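You operate a simulated robot arm through the tools that you are given. There is no shell and no other tool.

The job below is to be done with a simulated robot arm. You get a single attempt, and the scene is never put back.

TASK
Get the cream strip ready: push it to its stop and set the blue, black and yellow boats in place.
Fine: slide the blue boat along to the stop end, not lifting it; black boat on fields marked 900; yellow boat on the last two fields at the tab end; red and green boats stay.

The check looks at the end state, three seconds after you hand in, the way a careful person would. Anything else that was tipped, shoved, dropped, spilled or broken makes it a failure.

THE ROBOT
A 6-joint arm with a two-finger parallel gripper, fixed in place. Base frame: the origin is at the foot of the arm, x ahead of it, y to its left, z up; the work surface is at about z = 86. Units: cm, rad, N and s.
With the tool pointing down near the work surface it reaches from about 30 to 66 cm from the base axis. Its first joint turns from -2.007 to 2.007 rad. Payload 3.43 kg.
The TCP is the grasp point between the finger pads, 3.4 cm short of the fingertips. In the tool frame z runs along the fingers and y along their closing line. Largest opening 12.8 cm; finger width 2.4, thickness 1.2; the body of the gripper, 4.8 by 13 cm, starts 9.6 cm behind the TCP.
Orientation is told as [roll, pitch, yaw] about the base's x, y, z axes, in that order, counted from this pose: with the fingers straight down and closing along the base's y, the tool's x points along the base's -x, its y along +y and its z along -z.

THE INTERFACE
- The arm moves only by the tool step_arm. Its argument "moves" is a list of rows, each a list of 7 numbers: the shift along the base's x, y, z in mm, then the turn, a rotation vector about the base's x, y, z in rad, then the opening, from 0 (shut) to 1 (fully open). In form: [[tx, ty, tz, rx, ry, rz, gripper], ...]. A call has 1 to 20 rows; each row shifts and turns the commanded pose from where the row before left it. Rows are played at 5 a second. More than 5 cm and 0.15 rad between two rows, or a gripper value outside its range, and nothing of the call is played. A pose out of reach is approached as far as the arm can. The call stops where the force on the tool passes 40 N (or 10 N more than at its start, if that is more) or the arm is blocked; 0.2 s more then pass. Each finger travels about 15.3 cm/s and halts on what it meets, pressing with about 36 N; the grip force reading is that of the motor and also rises with nothing between the fingers. The clock runs only during rows and for 0.2 s after the last one: add rows that do not move to give the fingers time. The reply holds the time, the measured pose of the TCP, the force on the tool along the base axes, the opening and the grip force, in the units named above and with some noise, with the torque about the TCP (base axes, N m) and any sound that the robot's microphone picked up, and new pictures: "show" is both (left out), scene, wrist or none.
- Cameras (640 x 400 px; columns grow to the right, rows downward): "scene" is fixed at [40.01, -65.19, 158.57]; the picture's right is [0.99, -0.14, 0.00], its down [-0.11, -0.78, -0.61] and it looks along [0.09, 0.61, -0.79] (base axes); focal length 364 px, centre (320, 200). "wrist" rides on the gripper at [7.6, -1.1, -16] in the tool frame; the picture's right is [0.15, 0.99, 0.00], its down [-0.88, 0.13, -0.46] and it looks along [-0.45, 0.07, 0.89] (tool axes); focal length 234 px, centre (320, 200). There is no depth. A picture from a camera that has moved, and an enlarged one, comes with that camera's place and axes in the base frame and with its lens.
- slide_trunk(by): slides the trunk up (or, below 0, down) by that many cm; the arm rides with it, the base frame stays. It gives what a move gives, with no picture.
- zoom(camera, box): a new picture of the part [left, top, right, bottom] of that camera's present view, enlarged. It takes no simulated time.
- hand_in(): hands the job in; it is judged then, once.

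Places have to be worked out from the pictures, the camera data and where the tool is seen. Open the gripper and draw the arm clear of the work before you hand the job in, unless the task says otherwise.

The tools are called after "Request:" as a command line: name --pt "numbers of a row" for each row, then --argument value for the rest, lists and objects as JSON in quotes. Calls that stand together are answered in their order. step_arm: Moves the arm, as the interface text tells. Its arguments: {"type":"object","properties":{"moves":{"type":"array"},"show":{"type":"string","enum":["both","scene","wrist","none"]}},"required":["moves"]} The other tools are called the same way: slide_trunk (by) slides the trunk up or down; zoom (camera, box) takes an enlarged picture of a part of a camera's view; hand_in () hands the job in.

At the start:

```text
clock: 0.0
eef_pos: [44.06, 4.5, 107.19]
tool_rot: [0.0, 0.001, 0.0]
wrist_force: [0.0, 0.0, -0.5]
torque: [0.0, 0.0, 0.0]
gripper_width: 12.8
grasp_force: 0.1
trunk travel left (down, up): [-90.0, 9.0]
```

scene: 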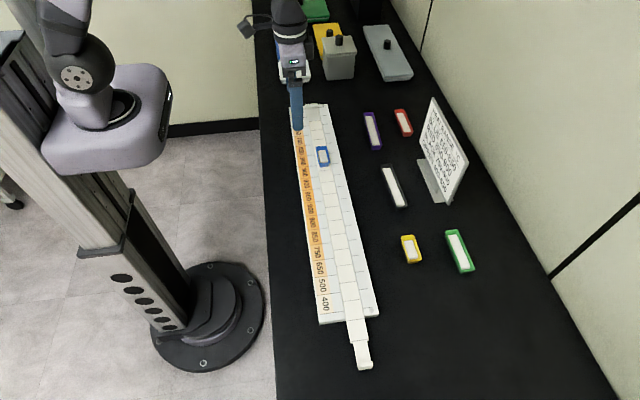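
wrist: 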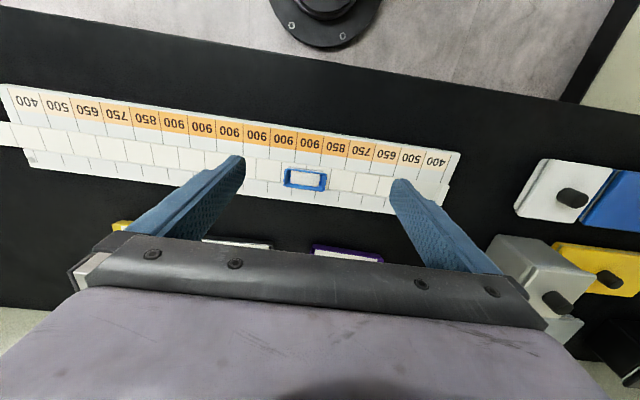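

I'll look closer at both pictures before moving: the board with the cream strip, the boats and the sign.

Request:
zoom --camera "scene" --box '[270, 90, 400, 171]'

Request:
zoom --camera "scene" --box '[280, 170, 410, 251]'

Request:
zoom --camera "scene" --box '[290, 270, 450, 370]'

Request:
zoom --camera "scene" --box '[350, 90, 490, 178]'

Request:
zoom --camera "scene" --box '[360, 200, 500, 288]'

Request:
zoom --camera "wrist" --box '[0, 70, 240, 220]'

Request:
zoom --camera "wrist" --box '[230, 90, 470, 240]'

Request:
zoom --camera "scene" --box '[410, 90, 480, 214]'

```text
4.92 times, centred on (335, 130) of scene
camera zoom: at [40.01, -65.19, 158.57], right [0.99, -0.14, 0.0], down [-0.11, -0.78, -0.61], along [0.09, 0.61, -0.79], focal length 1793 px, centre (246, 542)
```

zoom: 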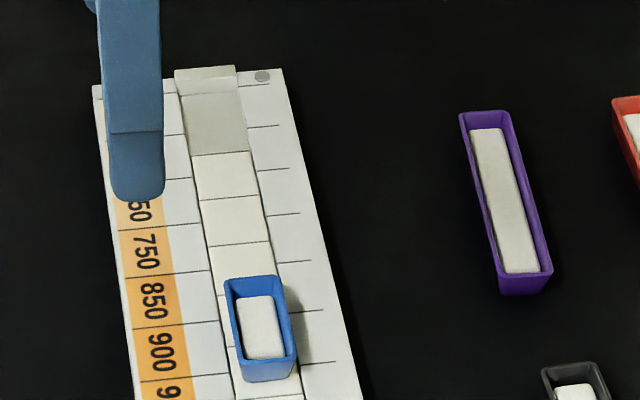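

```text
4.92 times, centred on (345, 210) of scene
camera zoom: at [40.01, -65.19, 158.57], right [0.99, -0.14, 0.0], down [-0.11, -0.78, -0.61], along [0.09, 0.61, -0.79], focal length 1793 px, centre (197, 148)
```

zoom: 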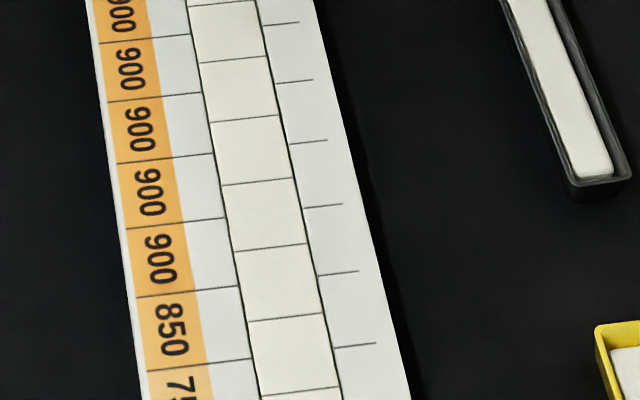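

```text
4.00 times, centred on (370, 320) of scene
camera zoom: at [40.01, -65.19, 158.57], right [0.99, -0.14, 0.0], down [-0.11, -0.78, -0.61], along [0.09, 0.61, -0.79], focal length 1457 px, centre (120, -280)
```

zoom: 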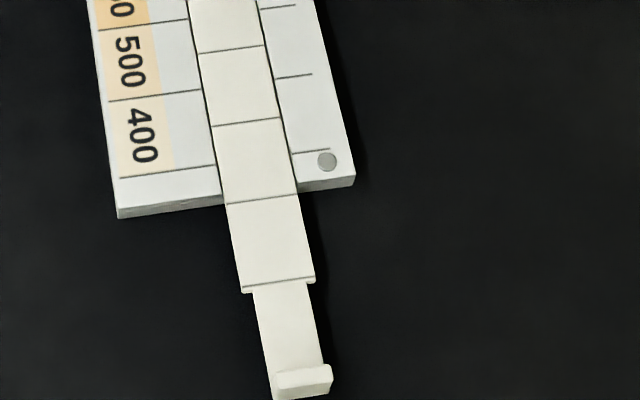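

```text
4.55 times, centred on (420, 134) of scene
camera zoom: at [40.01, -65.19, 158.57], right [0.99, -0.14, 0.0], down [-0.11, -0.78, -0.61], along [0.09, 0.61, -0.79], focal length 1656 px, centre (-134, 500)
```

zoom: 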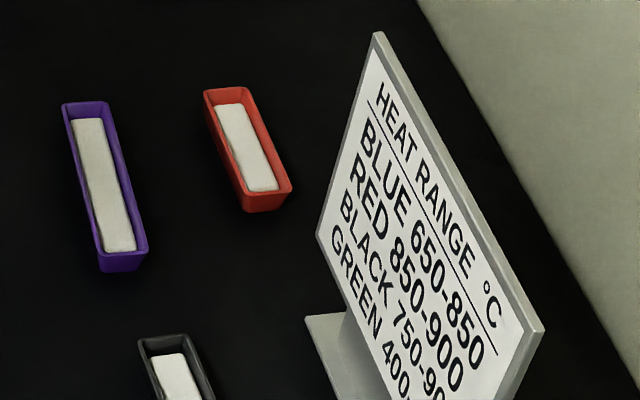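

```text
4.55 times, centred on (430, 244) of scene
camera zoom: at [40.01, -65.19, 158.57], right [0.99, -0.14, 0.0], down [-0.11, -0.78, -0.61], along [0.09, 0.61, -0.79], focal length 1656 px, centre (-180, 0)
```

zoom: 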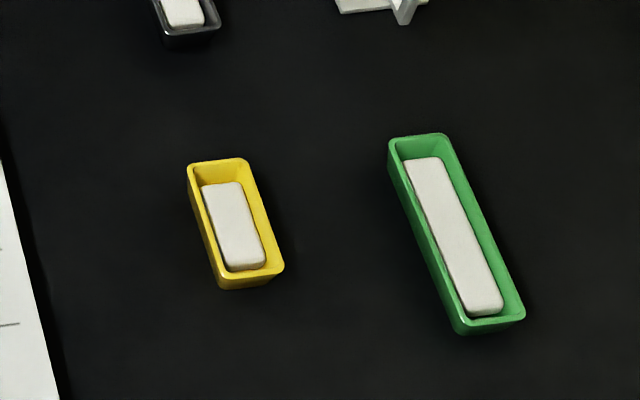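

```text
2.67 times, centred on (120, 145) of wrist
camera zoom: at [36.5, 3.4, 123.19], right [-0.15, 0.99, 0.0], down [0.88, 0.13, 0.46], along [0.45, 0.07, -0.89], focal length 624 px, centre (853, 347)
```

zoom: 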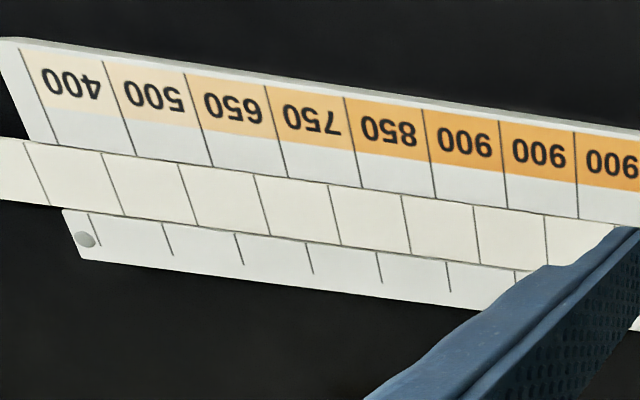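

```text
2.67 times, centred on (350, 165) of wrist
camera zoom: at [36.5, 3.4, 123.19], right [-0.15, 0.99, 0.0], down [0.88, 0.13, 0.46], along [0.45, 0.07, -0.89], focal length 624 px, centre (240, 293)
```

zoom: 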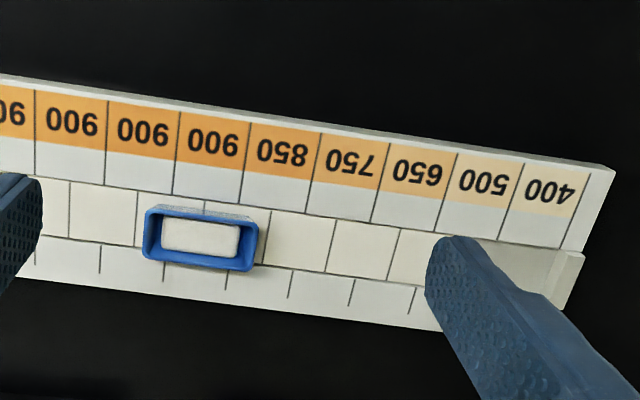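

```text
3.23 times, centred on (445, 152) of scene
camera zoom: at [40.01, -65.19, 158.57], right [0.99, -0.14, 0.0], down [-0.11, -0.78, -0.61], along [0.09, 0.61, -0.79], focal length 1175 px, centre (-83, 355)
```

zoom: 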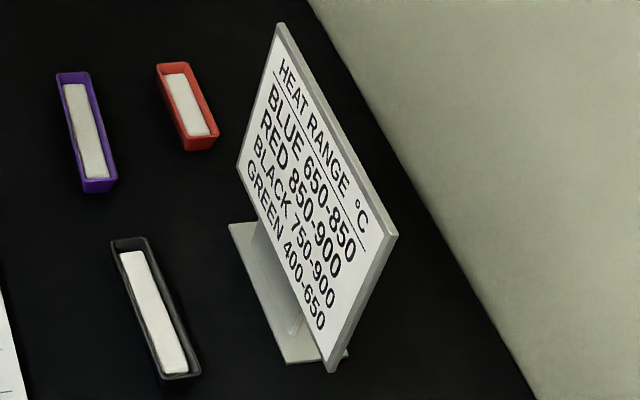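

The strip lies along the base's y: x is about 48.6–52.4, its far end is near y 19, and its tab end is near y -50. The stop block is near y 25, so the strip has to move about 5.5 cm in +y. The tab is beyond tool-down reach, so I shut the fingers and move over at a safe height, leaning the tool towards -y.

Request:
step_arm --pt "3 -45 0 -0.05 0 0 0" --pt "3 -45 0 -0.05 0 0 0" --pt "3 -45 0 -0.05 0 0 0" --pt "3 -45 0 -0.05 0 0 0" --pt "3 -45 0 -0.05 0 0 0" --pt "3 -45 0 -0.05 0 0 0" --pt "3 -45 0 -0.05 0 0 0" --pt "3 -45 0 -0.05 0 0 0" --pt "3 -45 0 -0.05 0 0 0" --pt "3 -45 0 -0.05 0 0 0" --pt "0 0 0 0 0 0 0"

```text
clock: 2.4
eef_pos: [47.05, -40.45, 107.32]
tool_rot: [-0.5, 0.0, 0.002]
wrist_force: [-0.6, 0.4, -0.9]
torque: [-0.03, 0.03, -0.01]
gripper_width: 0.0
grasp_force: 33.2
trunk travel left (down, up): [-90.0, 9.0]
camera wrist: at [39.56, -33.77, 121.97], right [-0.15, 0.87, -0.47], down [0.88, 0.33, 0.34], along [0.45, -0.37, -0.81], focal length 234 px, centre (320, 200)
```

scene: 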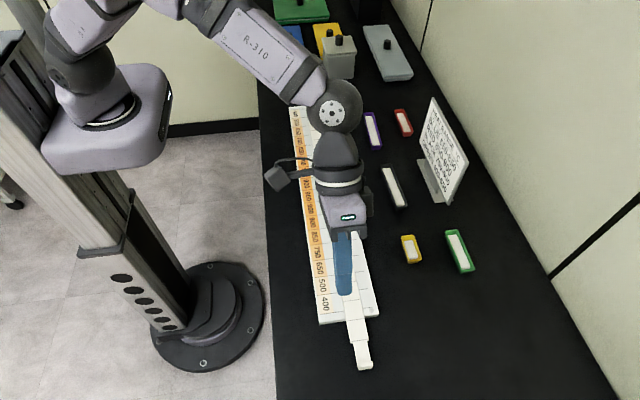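
wrist: 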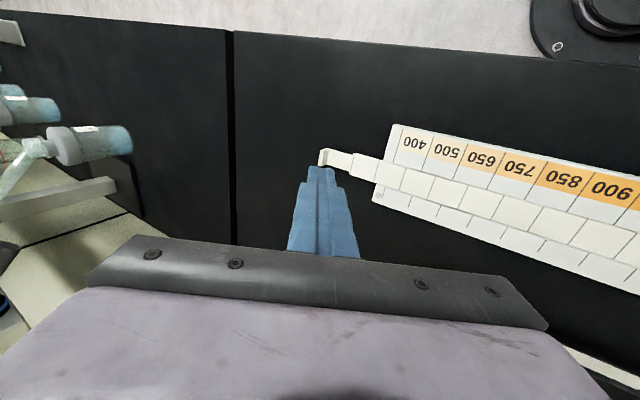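

The arm reaches this tilted pose without trouble, so I zoom in on the tab to see its lip.

Request:
zoom --camera "wrist" --box '[280, 110, 440, 210]'

Request:
zoom --camera "scene" --box '[310, 300, 406, 380]'

```text
4.00 times, centred on (360, 160) of wrist
camera zoom: at [39.56, -33.77, 121.97], right [-0.15, 0.87, -0.47], down [0.88, 0.33, 0.34], along [0.45, -0.37, -0.81], focal length 937 px, centre (160, 360)
```

zoom: 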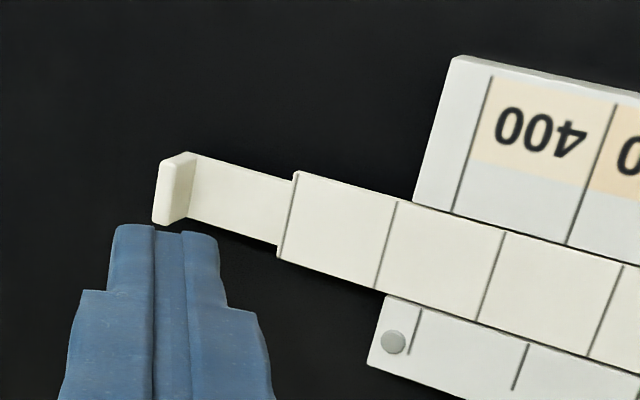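

```text
5.00 times, centred on (358, 340) of scene
camera zoom: at [40.01, -65.19, 158.57], right [0.99, -0.14, 0.0], down [-0.11, -0.78, -0.61], along [0.09, 0.61, -0.79], focal length 1821 px, centre (130, -500)
```

zoom: 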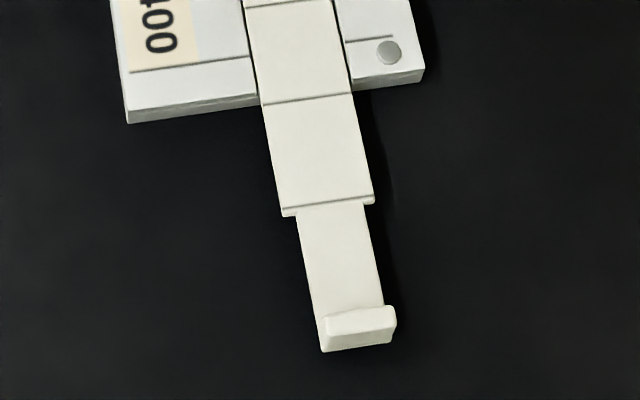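

The lip's outer face is near y -50.2, its x centre is about 50.65 and its top is near z 88.3. I move the shut fingers out beyond it while still high, to test the reach.

Request:
step_arm --pt "9 -31 0 -0.02 0 0 0" --pt "9 -31 0 -0.02 0 0 0" --pt "9 -31 0 -0.02 0 0 0" --pt "9 -31 0 -0.02 0 0 0" --pt "0 0 -40 0 0 0 0" --pt "0 0 -40 0 0 0 0" --pt "0 0 0 0 0 0 0" --pt "0 0 0 0 0 0 0"

```text
clock: 4.2
eef_pos: [50.97, -52.83, 99.06]
tool_rot: [-0.578, -0.002, -0.001]
wrist_force: [-0.4, -0.7, -0.3]
torque: [-0.03, -0.01, -0.03]
gripper_width: 0.01
grasp_force: 32.8
trunk travel left (down, up): [-90.0, 9.0]
camera wrist: at [43.41, -44.89, 113.0], right [-0.15, 0.83, -0.54], down [0.88, 0.36, 0.31], along [0.45, -0.43, -0.78], focal length 234 px, centre (320, 200)
```

scene: 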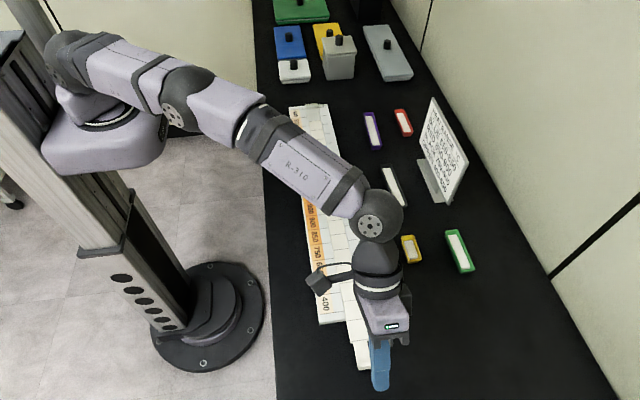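
wrist: 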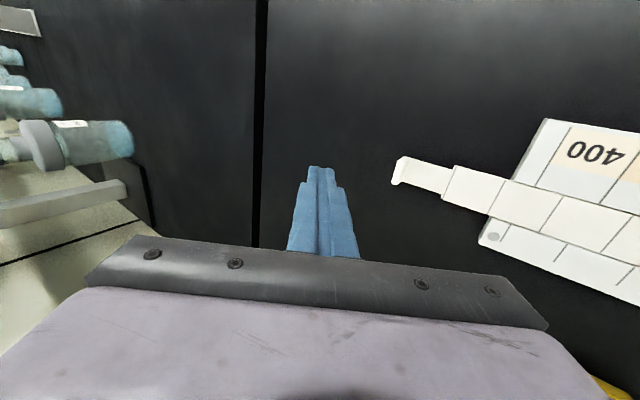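

The pose is reached but the arm is almost straight, so I lower the trunk instead of the arm. I go down 6 cm first and check the readings.

Request:
slide_trunk --by -6

```text
clock: 5.2
eef_pos: [50.99, -52.74, 93.12]
tool_rot: [-0.58, 0.001, -0.001]
wrist_force: [0.5, -0.3, -0.5]
torque: [-0.03, 0.0, 0.03]
gripper_width: 0.01
grasp_force: 32.8
trunk travel left (down, up): [-84.0, 15.0]
```

The trunk moves the tool straight down, with no contact force. I slide another 2.7 cm so the fingertips end about 0.7 cm above the table, beyond the lip.

Request:
slide_trunk --by -2.7

Request:
zoom --camera "wrist" --box '[280, 110, 480, 235]'

Request:
zoom --camera "scene" --box '[310, 300, 438, 380]'

```text
clock: 5.9
eef_pos: [50.98, -52.75, 90.38]
tool_rot: [-0.58, 0.001, 0.0]
wrist_force: [-0.4, 0.5, 0.6]
torque: [-0.02, -0.03, -0.02]
gripper_width: 0.03
grasp_force: 33.9
trunk travel left (down, up): [-81.3, 17.7]
```

```text
3.20 times, centred on (380, 172) of wrist
camera zoom: at [43.38, -44.87, 104.34], right [-0.15, 0.83, -0.54], down [0.88, 0.36, 0.31], along [0.45, -0.43, -0.78], focal length 749 px, centre (128, 288)
```

zoom: 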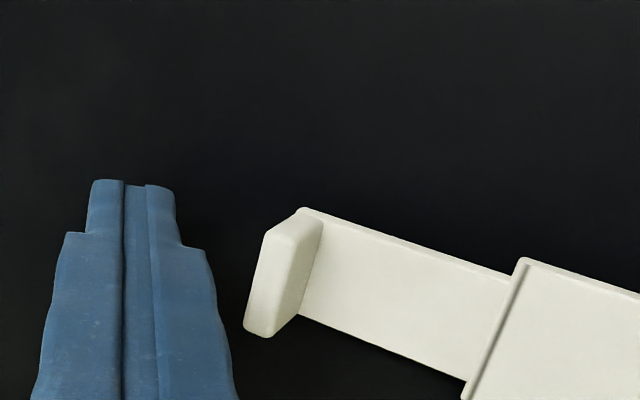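

```text
5.00 times, centred on (374, 340) of scene
camera zoom: at [40.01, -65.19, 158.57], right [0.99, -0.14, 0.0], down [-0.11, -0.78, -0.61], along [0.09, 0.61, -0.79], focal length 1821 px, centre (50, -500)
```

zoom: 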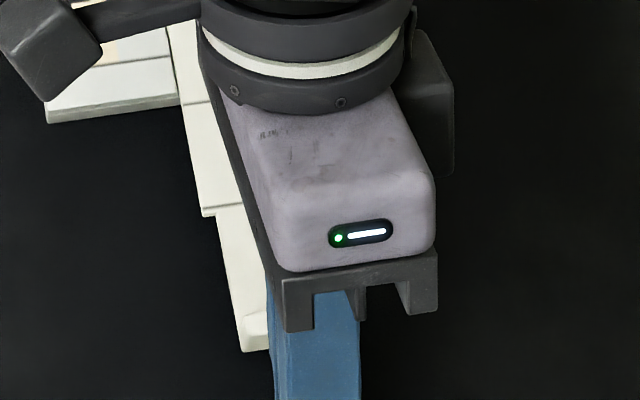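

The fingers stand about 2 cm beyond the lip, level with it. I push in +y in small rows, first shifting x slightly to centre on the tab.

Request:
step_arm --pt "-3 5 0 0 0 0 0" --pt "0 6 0 0 0 0 0" --pt "0 6 0 0 0 0 0" --pt "0 6 0 0 0 0 0" --pt "0 6 0 0 0 0 0" --pt "0 6 0 0 0 0 0" --pt "0 0 0 0 0 0 0" --show "both"

Request:
zoom --camera "wrist" --box '[280, 110, 480, 235]'

```text
clock: 7.5
eef_pos: [50.57, -49.35, 90.53]
tool_rot: [-0.584, -0.003, 0.001]
wrist_force: [0.1, -6.3, 10.7]
torque: [-0.03, 0.13, 0.07]
gripper_width: 0.01
grasp_force: 33.2
trunk travel left (down, up): [-81.3, 17.7]
camera wrist: at [43.07, -41.49, 104.38], right [-0.15, 0.83, -0.54], down [0.88, 0.36, 0.31], along [0.45, -0.43, -0.78], focal length 234 px, centre (320, 200)
```

scene: 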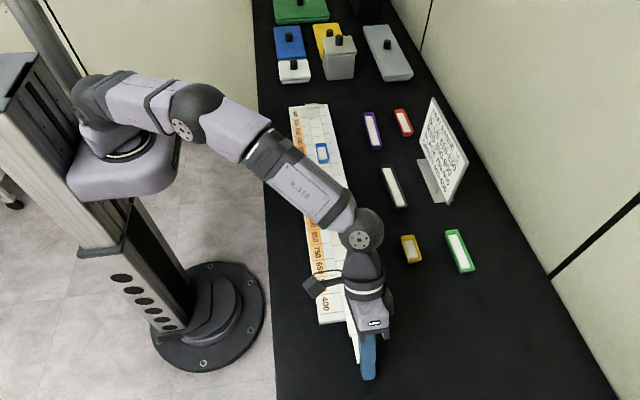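
wrist: 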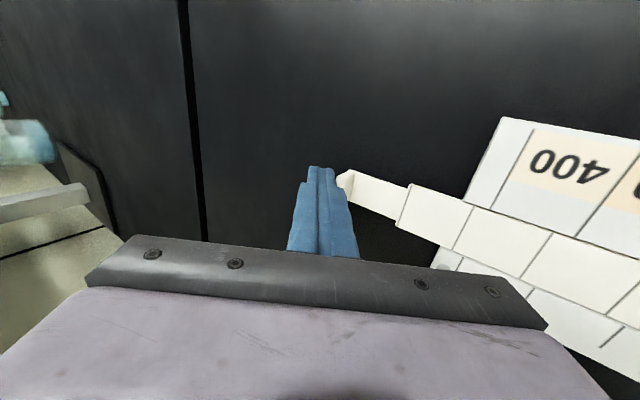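

```text
3.20 times, centred on (380, 172) of wrist
camera zoom: at [43.07, -41.49, 104.38], right [-0.15, 0.83, -0.54], down [0.88, 0.36, 0.31], along [0.45, -0.43, -0.78], focal length 749 px, centre (128, 288)
```

zoom: 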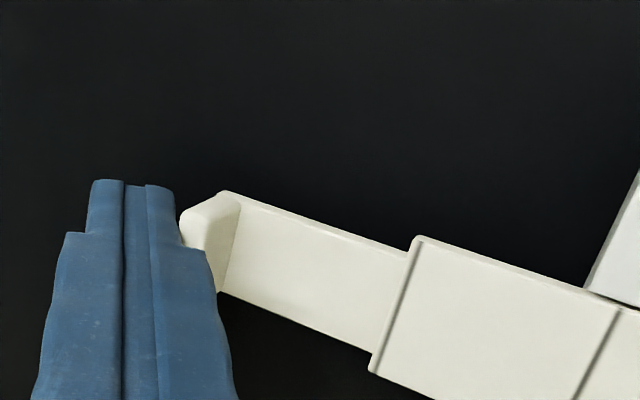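

The strip has moved about 1.1 cm, with roughly 6 N sideways and 10 N down on the lip. I want a closer look at how the finger meets the lip before pushing on.

Request:
zoom --camera "wrist" --box '[295, 150, 375, 200]'

Request:
zoom --camera "scene" --box '[320, 310, 416, 390]'

```text
8.00 times, centred on (335, 175) of wrist
camera zoom: at [43.07, -41.49, 104.38], right [-0.15, 0.83, -0.54], down [0.88, 0.36, 0.31], along [0.45, -0.43, -0.78], focal length 1873 px, centre (200, 400)
```

zoom: 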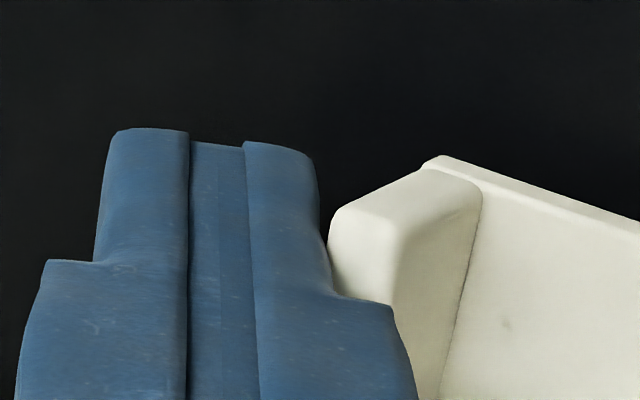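

```text
5.00 times, centred on (368, 350) of scene
camera zoom: at [40.01, -65.19, 158.57], right [0.99, -0.14, 0.0], down [-0.11, -0.78, -0.61], along [0.09, 0.61, -0.79], focal length 1821 px, centre (80, -550)
```

zoom: 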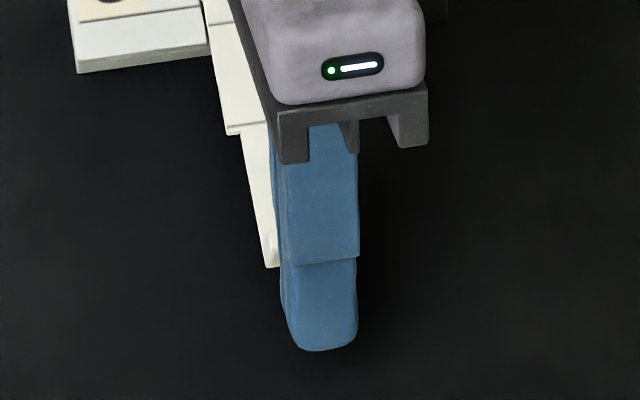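

Triangulating two views puts the lip top near z 88.6, and it may be catching the step in the finger. I back off a little, raise 6 mm and lessen the tilt, so the push is more horizontal.

Request:
step_arm --pt "0 -8 0 0 0 0 0" --pt "0 0 6 0.07 0 0 0" --pt "0 0 0 0.07 0 0 0" --pt "0 5 0 0 0 0 0" --pt "0 5 0 0 0 0 0" --pt "0 5 0 0 0 0 0" --pt "0 5 0 0 0 0 0" --pt "0 0 0 0 0 0 0"

Request:
zoom --camera "wrist" --box '[280, 110, 480, 235]'

```text
clock: 9.3
eef_pos: [50.69, -48.26, 91.08]
tool_rot: [-0.441, -0.001, 0.0]
wrist_force: [-1.0, -2.8, 4.8]
torque: [-0.03, 0.07, 0.06]
gripper_width: 0.01
grasp_force: 32.9
trunk travel left (down, up): [-81.3, 17.7]
camera wrist: at [43.09, -42.3, 105.98], right [-0.15, 0.89, -0.42], down [0.88, 0.31, 0.36], along [0.45, -0.32, -0.83], focal length 234 px, centre (320, 200)
```

scene: 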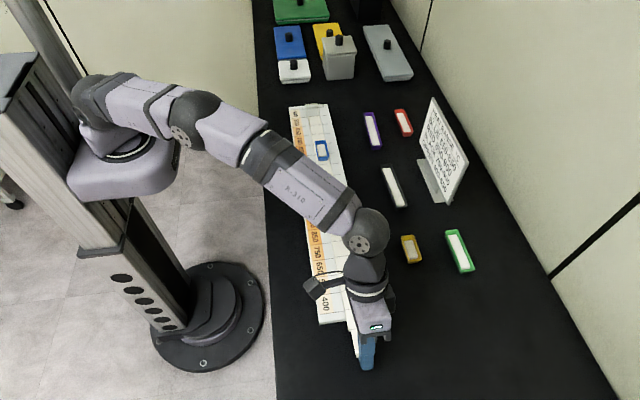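
wrist: 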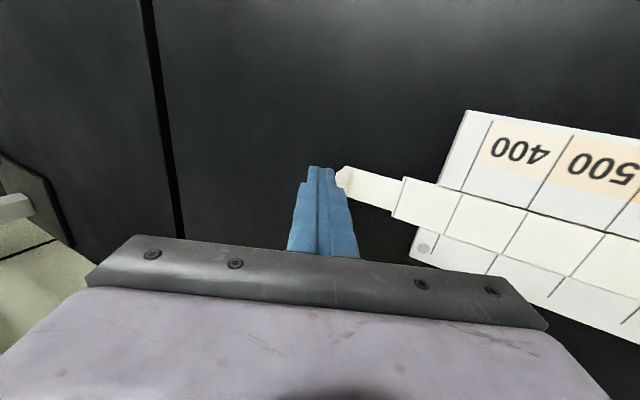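

```text
3.20 times, centred on (380, 172) of wrist
camera zoom: at [43.09, -42.3, 105.98], right [-0.15, 0.89, -0.42], down [0.88, 0.31, 0.36], along [0.45, -0.32, -0.83], focal length 749 px, centre (128, 288)
```

zoom: 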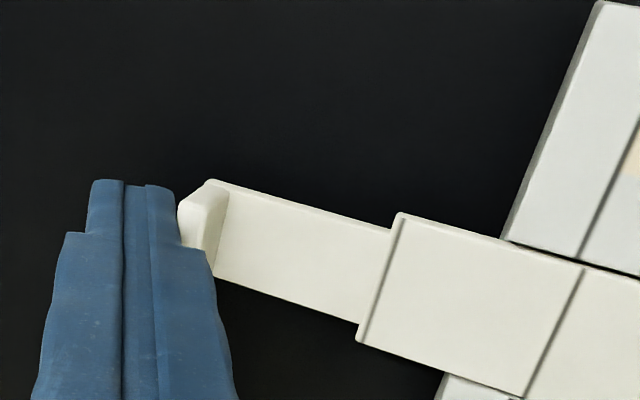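

The force is lower now, about 2.8 N sideways and 4.8 N down, and the strip is in by about 2.2 cm. I continue with 2.5 cm more.

Request:
step_arm --pt "0 5 0 0 0 0 0" --pt "0 5 0 0 0 0 0" --pt "0 5 0 0 0 0 0" --pt "0 5 0 0 0 0 0" --pt "0 5 0 0 0 0 0" --pt "0 0 0 0 0 0 0"

Request:
zoom --camera "wrist" --box '[280, 110, 480, 235]'

Request:
zoom --camera "scene" --box '[280, 95, 376, 155]'

```text
clock: 10.7
eef_pos: [50.63, -45.63, 91.03]
tool_rot: [-0.441, 0.0, -0.001]
wrist_force: [-0.1, -3.7, 5.5]
torque: [-0.02, -0.03, -0.03]
gripper_width: 0.0
grasp_force: 32.9
trunk travel left (down, up): [-81.3, 17.7]
camera wrist: at [43.07, -39.73, 105.89], right [-0.15, 0.9, -0.42], down [0.88, 0.31, 0.36], along [0.45, -0.32, -0.83], focal length 234 px, centre (320, 200)
```

scene: 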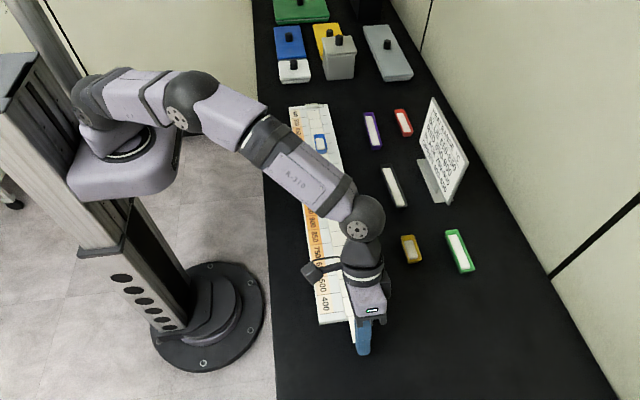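
wrist: 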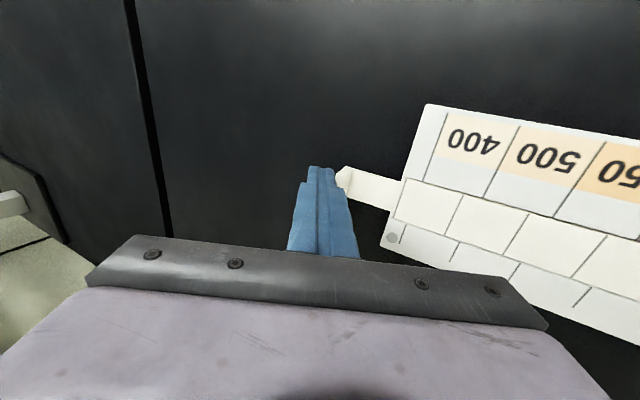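

```text
3.20 times, centred on (380, 172) of wrist
camera zoom: at [43.07, -39.73, 105.89], right [-0.15, 0.9, -0.42], down [0.88, 0.31, 0.36], along [0.45, -0.32, -0.83], focal length 749 px, centre (128, 288)
```

zoom: 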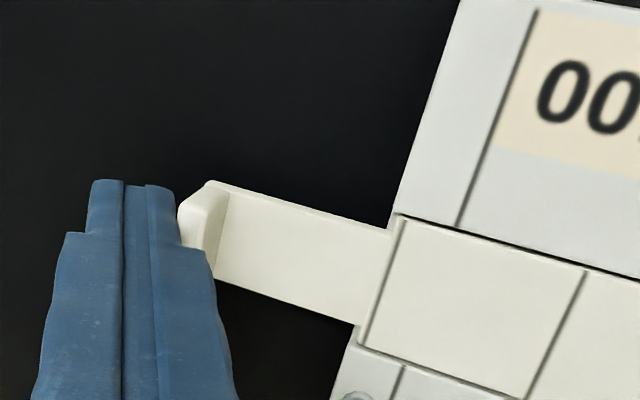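

```text
6.67 times, centred on (328, 125) of scene
camera zoom: at [40.01, -65.19, 158.57], right [0.99, -0.14, 0.0], down [-0.11, -0.78, -0.61], along [0.09, 0.61, -0.79], focal length 2428 px, centre (267, 700)
```

zoom: 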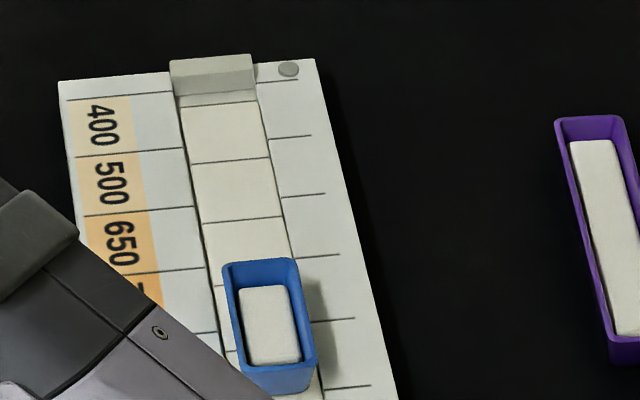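

At the far end the strip is about 1 cm from the stop block. I push on in 2 mm rows and watch for the force rise that marks the stop.

Request:
step_arm --pt "0 2 0 0 0 0 0" --pt "0 2 0 0 0 0 0" --pt "0 2 0 0 0 0 0" --pt "0 0 0 0 0 0 0"

Request:
zoom --camera "scene" --box '[290, 95, 354, 135]'

Request:
zoom --camera "wrist" --box '[280, 110, 480, 235]'

```text
clock: 11.7
eef_pos: [50.63, -45.09, 90.92]
tool_rot: [-0.439, 0.001, -0.001]
wrist_force: [0.4, -3.4, 4.2]
torque: [-0.04, -0.05, -0.03]
gripper_width: 0.0
grasp_force: 33.1
trunk travel left (down, up): [-81.3, 17.7]
camera wrist: at [43.0, -39.16, 105.87], right [-0.15, 0.9, -0.42], down [0.88, 0.31, 0.36], along [0.45, -0.32, -0.83], focal length 234 px, centre (320, 200)
```

scene: 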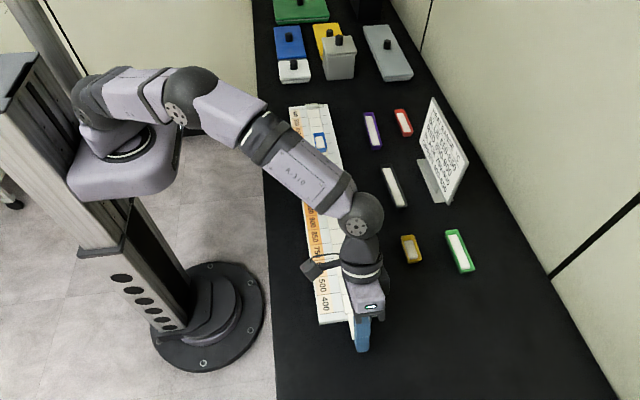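
wrist: 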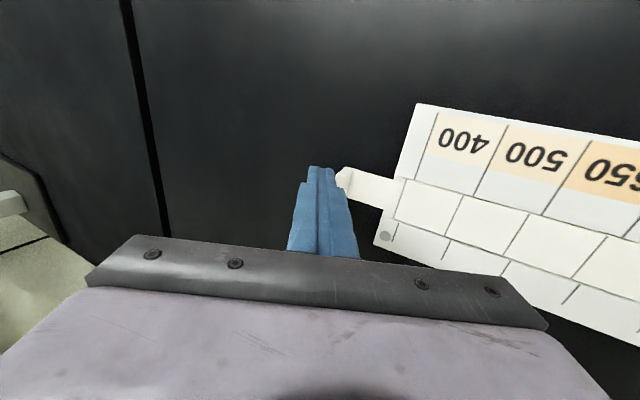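

```text
10.00 times, centred on (322, 115) of scene
camera zoom: at [40.01, -65.19, 158.57], right [0.99, -0.14, 0.0], down [-0.11, -0.78, -0.61], along [0.09, 0.61, -0.79], focal length 3643 px, centre (300, 1050)
```

zoom: 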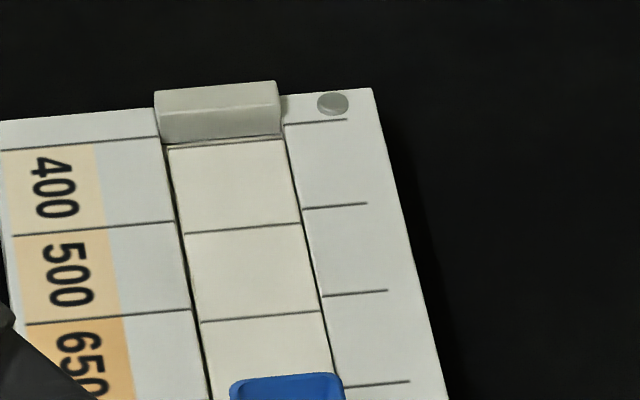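

```text
3.20 times, centred on (380, 172) of wrist
camera zoom: at [43.0, -39.16, 105.87], right [-0.15, 0.9, -0.42], down [0.88, 0.31, 0.36], along [0.45, -0.32, -0.83], focal length 749 px, centre (128, 288)
```

zoom: 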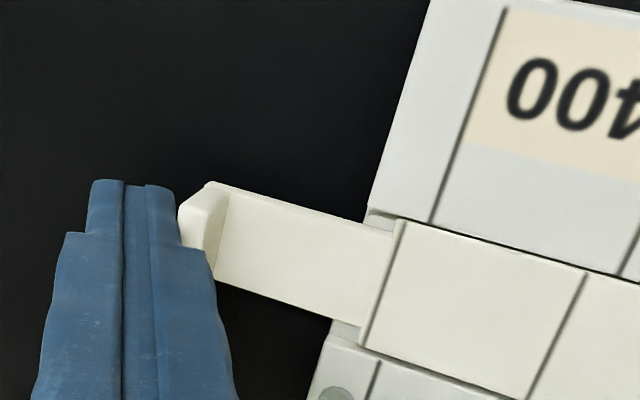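

The strip lines still lag the board lines by about 6 mm, so I keep pushing in fine steps.

Request:
step_arm --pt "0 1.5 0 0 0 0 0" --pt "0 1.5 0 0 0 0 0" --pt "0 1 0 0 0 0 0" --pt "0 0 0 0 0 0 0"

Request:
zoom --camera "scene" --box '[290, 95, 354, 135]'

```text
clock: 12.7
eef_pos: [50.51, -44.62, 90.87]
tool_rot: [-0.439, 0.0, 0.001]
wrist_force: [0.4, -3.4, 3.5]
torque: [-0.02, -0.03, -0.05]
gripper_width: 0.0
grasp_force: 33.4
trunk travel left (down, up): [-81.3, 17.7]
camera wrist: at [43.02, -38.69, 105.86], right [-0.15, 0.9, -0.42], down [0.88, 0.31, 0.36], along [0.45, -0.32, -0.83], focal length 234 px, centre (320, 200)
```

scene: 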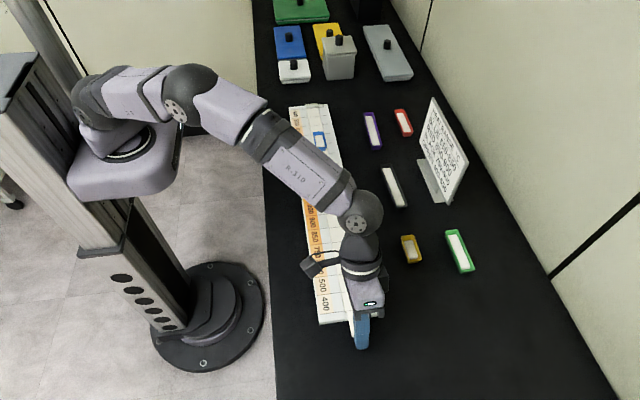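
wrist: 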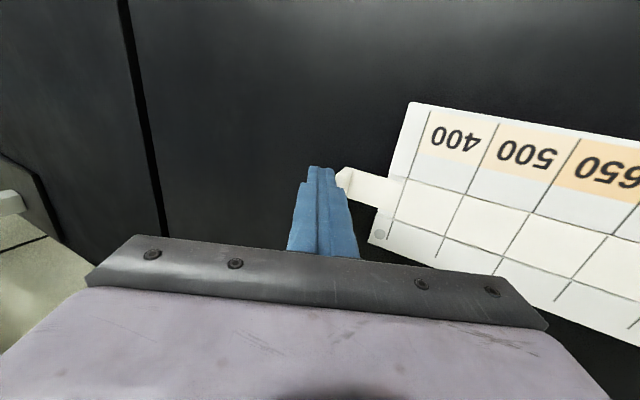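

```text
10.00 times, centred on (322, 115) of scene
camera zoom: at [40.01, -65.19, 158.57], right [0.99, -0.14, 0.0], down [-0.11, -0.78, -0.61], along [0.09, 0.61, -0.79], focal length 3643 px, centre (300, 1050)
```

zoom: 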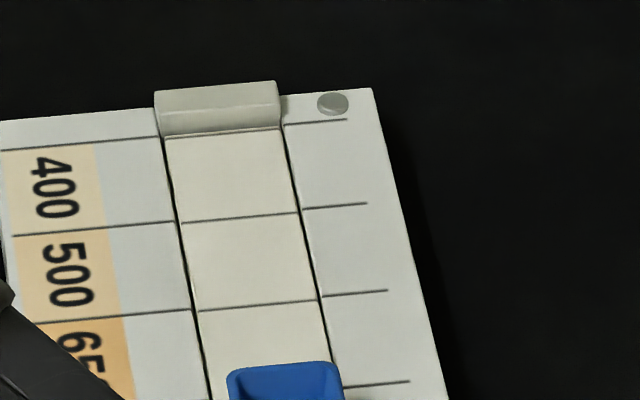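

The lines now nearly coincide, with about 1–2 mm left. I push 0.7 mm at a time to seat the strip and watch for the force jump.

Request:
step_arm --pt "0 0.7 0 0 0 0 0" --pt "0 0.7 0 0 0 0 0" --pt "0 0 0 0 0 0 0" --show "none"

Request:
zoom --camera "scene" --box '[290, 95, 354, 135]'

```text
clock: 13.5
eef_pos: [50.62, -44.31, 90.89]
tool_rot: [-0.439, 0.0, 0.0]
wrist_force: [0.1, -3.9, 3.0]
torque: [-0.02, -0.03, -0.07]
gripper_width: 0.0
grasp_force: 33.4
trunk travel left (down, up): [-81.3, 17.7]
```

```text
10.00 times, centred on (322, 115) of scene
camera zoom: at [40.01, -65.19, 158.57], right [0.99, -0.14, 0.0], down [-0.11, -0.78, -0.61], along [0.09, 0.61, -0.79], focal length 3643 px, centre (300, 1050)
```

zoom: 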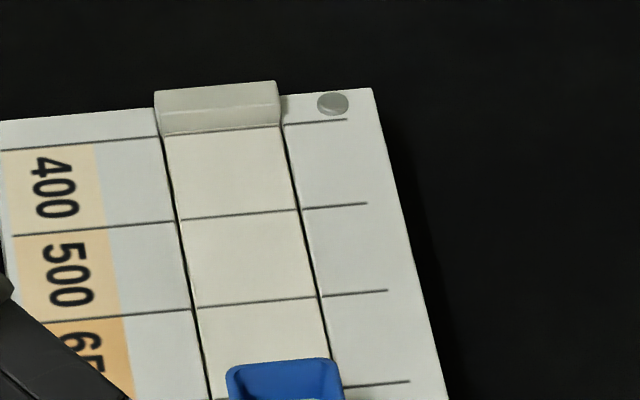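

The lines are aligned but the force has not risen yet, so I push on in half-millimetre steps until the strip seats.

Request:
step_arm --pt "0 0.6 0 0 0 0 0" --pt "0 0.6 0 0 0 0 0" --pt "0 0 0 0 0 0 0" --show "none"

Request:
zoom --camera "scene" --box '[290, 95, 354, 135]'

```text
clock: 14.3
eef_pos: [50.54, -44.27, 91.02]
tool_rot: [-0.441, -0.001, -0.002]
wrist_force: [0.9, -5.6, 0.5]
torque: [-0.07, -0.04, -0.05]
gripper_width: 0.0
grasp_force: 32.8
trunk travel left (down, up): [-81.3, 17.7]
```

```text
10.00 times, centred on (322, 115) of scene
camera zoom: at [40.01, -65.19, 158.57], right [0.99, -0.14, 0.0], down [-0.11, -0.78, -0.61], along [0.09, 0.61, -0.79], focal length 3643 px, centre (300, 1050)
```

zoom: 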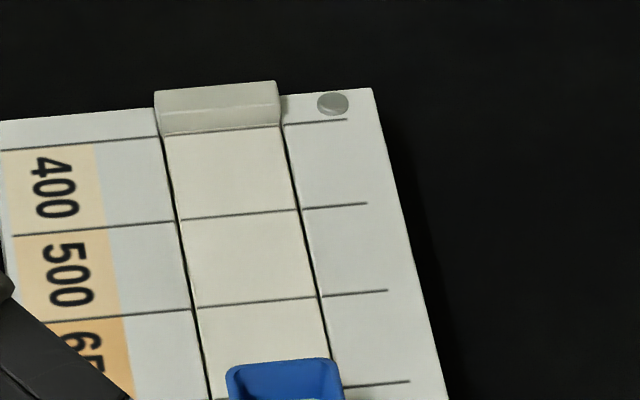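

The side force rose to 5.6 N while the picture stayed the same, so the strip seems to be on the stop. I add one more small nudge to confirm.

Request:
step_arm --pt "0 0.7 0 0 0 0 0" --pt "0 0.7 0 0 0 0 0" --pt "0 0 0 0 0 0 0" --show "none"

Request:
zoom --camera "scene" --box '[290, 95, 354, 135]'

```text
clock: 15.1
eef_pos: [50.65, -44.4, 91.04]
tool_rot: [-0.44, -0.001, -0.001]
wrist_force: [-0.9, -12.5, 1.4]
torque: [-0.15, 0.0, -0.12]
gripper_width: 0.02
grasp_force: 33.0
trunk travel left (down, up): [-81.3, 17.7]
```

```text
10.00 times, centred on (322, 115) of scene
camera zoom: at [40.01, -65.19, 158.57], right [0.99, -0.14, 0.0], down [-0.11, -0.78, -0.61], along [0.09, 0.61, -0.79], focal length 3643 px, centre (300, 1050)
```

zoom: 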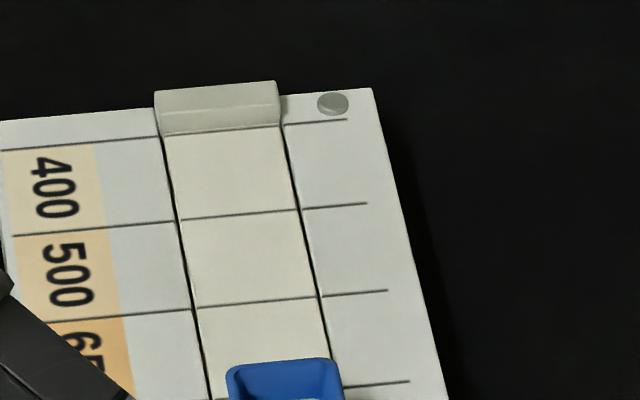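

At 12.5 N nothing moved, so the strip is firmly against its stop. I back the fingers off, rise, and straighten the tool while travelling towards the blue boat.

Request:
step_arm --pt "0 -10 0 0 0 0 0" --pt "0 -10 0 0 0 0 0" --pt "0 0 40 0 0 0 0" --pt "0 0 40 0 0 0 0" --pt "0 0 40 0 0 0 0" --pt "-5 45 0 0.06 0 0 0" --pt "-5 45 0 0.06 0 0 0" --pt "-5 45 0 0.06 0 0 0" --pt "-5 45 0 0.06 0 0 0" --pt "0 45 0 0.06 0 0 0" --pt "0 45 0 0.06 0 0 0" --pt "0 45 0 0.04 0 0 0" --pt "0 45 0 0.04 0 0 0" --pt "0 40 0 0 0 0 0" --pt "0 0 0 0 0 0 0" --pt "0 0 0 0 0 0 0"

```text
clock: 18.5
eef_pos: [48.55, -6.36, 102.92]
tool_rot: [-0.001, 0.002, 0.0]
wrist_force: [0.8, 0.2, 0.6]
torque: [0.01, -0.01, 0.01]
gripper_width: 0.02
grasp_force: 33.0
trunk travel left (down, up): [-81.3, 17.7]
camera wrist: at [41.05, -7.4, 118.9], right [-0.15, 0.99, 0.0], down [0.88, 0.13, 0.46], along [0.45, 0.07, -0.89], focal length 234 px, centre (320, 200)
```

scene: 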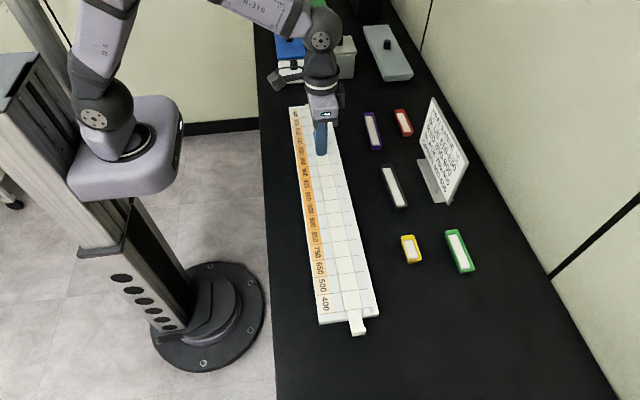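
wrist: 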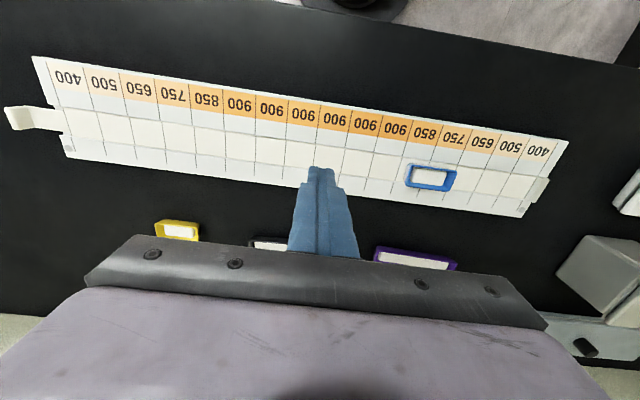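

The strip fields line up with the board fields along the whole length. I zoom on the blue boat to locate it.

Request:
zoom --camera "wrist" --box '[390, 120, 582, 240]'

Request:
zoom --camera "scene" --box '[280, 95, 376, 155]'

Request:
zoom --camera "scene" --box '[310, 270, 406, 340]'

```text
3.33 times, centred on (486, 180) of wrist
camera zoom: at [41.05, -7.4, 118.9], right [-0.15, 0.99, 0.0], down [0.88, 0.13, 0.46], along [0.45, 0.07, -0.89], focal length 781 px, centre (-233, 267)
```

zoom: 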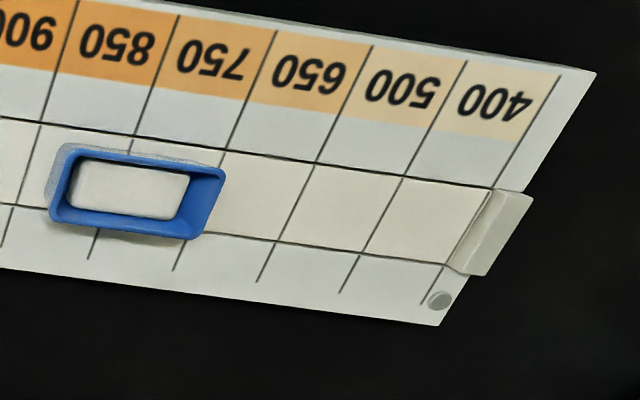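

```text
6.67 times, centred on (328, 125) of scene
camera zoom: at [40.01, -65.19, 158.57], right [0.99, -0.14, 0.0], down [-0.11, -0.78, -0.61], along [0.09, 0.61, -0.79], focal length 2428 px, centre (267, 700)
```

zoom: 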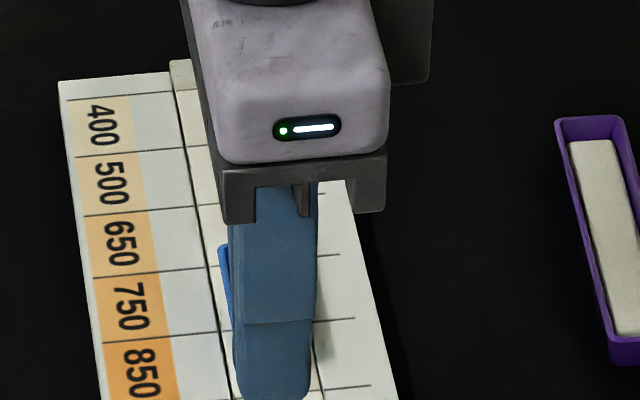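

```text
5.71 times, centred on (358, 305) of scene
camera zoom: at [40.01, -65.19, 158.57], right [0.99, -0.14, 0.0], down [-0.11, -0.78, -0.61], along [0.09, 0.61, -0.79], focal length 2082 px, centre (103, -400)
```

zoom: 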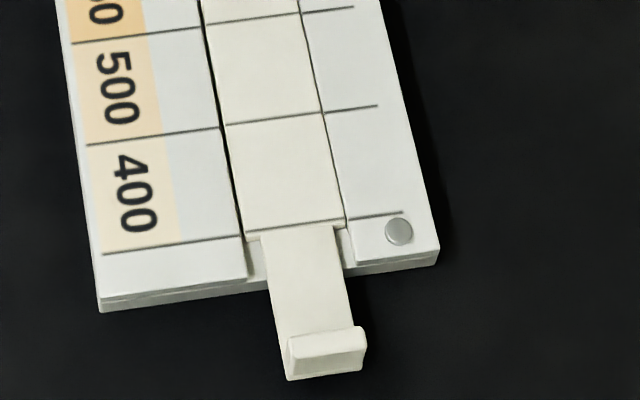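

The blue boat's rim spans about x 49–52.1 and y 6.0–12.5, square to the strip. I bring the shut fingers down behind it (y 3.8), stopping a few mm above the strip.

Request:
step_arm --pt "10 50 0 0 0 0 0" --pt "10 48 0 0 0 0 0" --pt "0 3.6 -35 0 0 0 0" --pt "0 0 -35 0 0 0 0" --pt "0 0 -25 0 0 0 0" --pt "0 0 -15 0 0 0 0" --pt "0 0 0 0 0 0 0" --pt "0 0 0 0 0 0 0"

Request:
zoom --camera "wrist" --box '[280, 100, 440, 200]'

Request:
zoom --camera "scene" --box '[290, 120, 354, 160]'

```text
refused: row 1 steps farther than a row can; nothing moved
```

```text
4.00 times, centred on (360, 150) of wrist
camera zoom: at [41.05, -7.4, 118.9], right [-0.15, 0.99, 0.0], down [0.88, 0.13, 0.46], along [0.45, 0.07, -0.89], focal length 937 px, centre (160, 400)
```

zoom: 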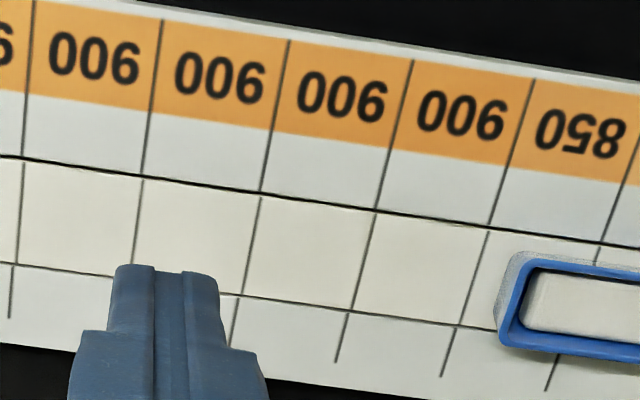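

```text
10.00 times, centred on (322, 140) of scene
camera zoom: at [40.01, -65.19, 158.57], right [0.99, -0.14, 0.0], down [-0.11, -0.78, -0.61], along [0.09, 0.61, -0.79], focal length 3643 px, centre (300, 800)
```

zoom: 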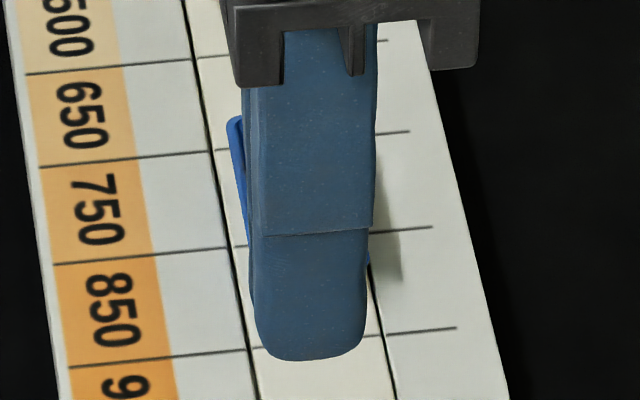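

The first row was over the 5 cm limit, so nothing moved. I send the same path in shorter rows.

Request:
step_arm --pt "7 34 0 0 0 0 0" --pt "7 34 0 0 0 0 0" --pt "6 33.6 0 0 0 0 0" --pt "0 0 -35 0 0 0 0" --pt "0 0 -35 0 0 0 0" --pt "0 0 -25 0 0 0 0" --pt "0 0 -15 0 0 0 0" --pt "0 0 0 0 0 0 0" --pt "0 0 0 0 0 0 0"

Request:
zoom --camera "wrist" --box '[280, 100, 440, 200]'

Request:
zoom --camera "scene" --box '[290, 120, 354, 160]'

```text
clock: 20.5
eef_pos: [50.68, 4.14, 91.89]
tool_rot: [-0.001, -0.001, -0.002]
wrist_force: [0.8, 0.5, -0.3]
torque: [-0.02, 0.0, -0.01]
gripper_width: 0.0
grasp_force: 32.9
trunk travel left (down, up): [-81.3, 17.7]
camera wrist: at [43.14, 3.03, 107.89], right [-0.15, 0.99, 0.0], down [0.88, 0.13, 0.46], along [0.45, 0.07, -0.89], focal length 234 px, centre (320, 200)
```

scene: 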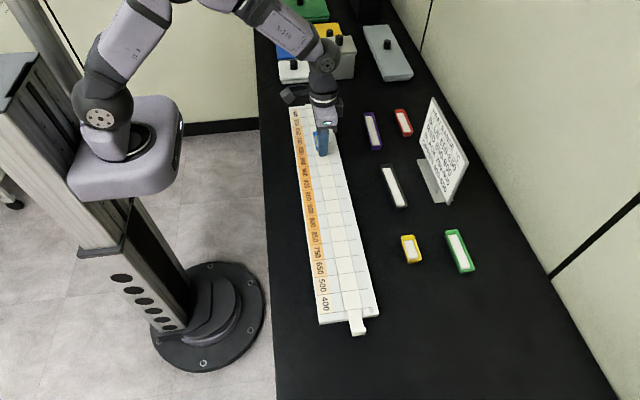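
wrist: 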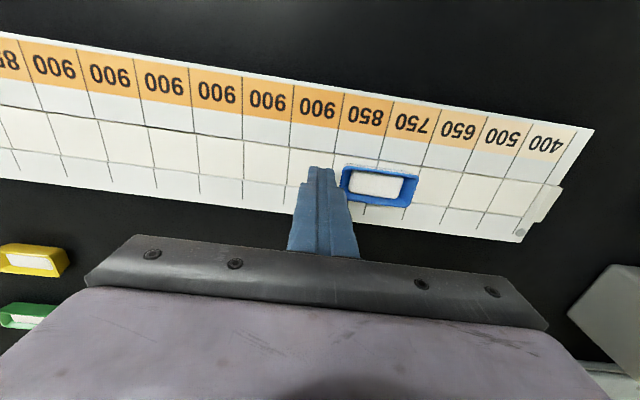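

```text
4.00 times, centred on (360, 150) of wrist
camera zoom: at [43.14, 3.03, 107.89], right [-0.15, 0.99, 0.0], down [0.88, 0.13, 0.46], along [0.45, 0.07, -0.89], focal length 937 px, centre (160, 400)
```

zoom: 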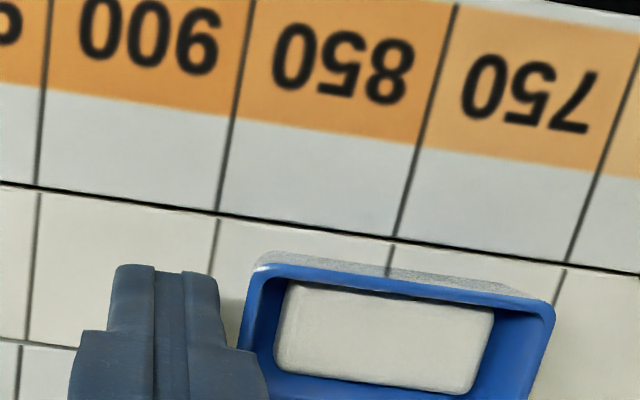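

```text
10.00 times, centred on (322, 140) of scene
camera zoom: at [40.01, -65.19, 158.57], right [0.99, -0.14, 0.0], down [-0.11, -0.78, -0.61], along [0.09, 0.61, -0.79], focal length 3643 px, centre (300, 800)
```

zoom: 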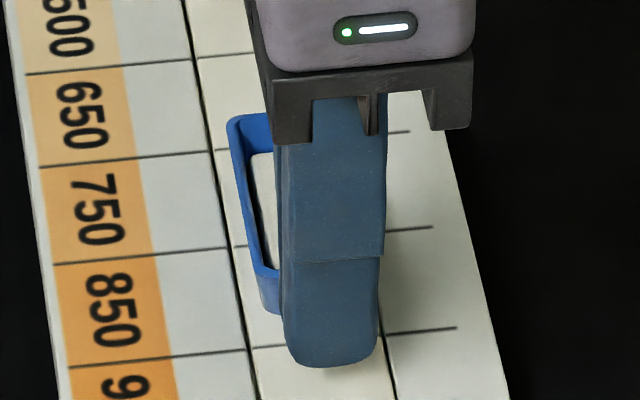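

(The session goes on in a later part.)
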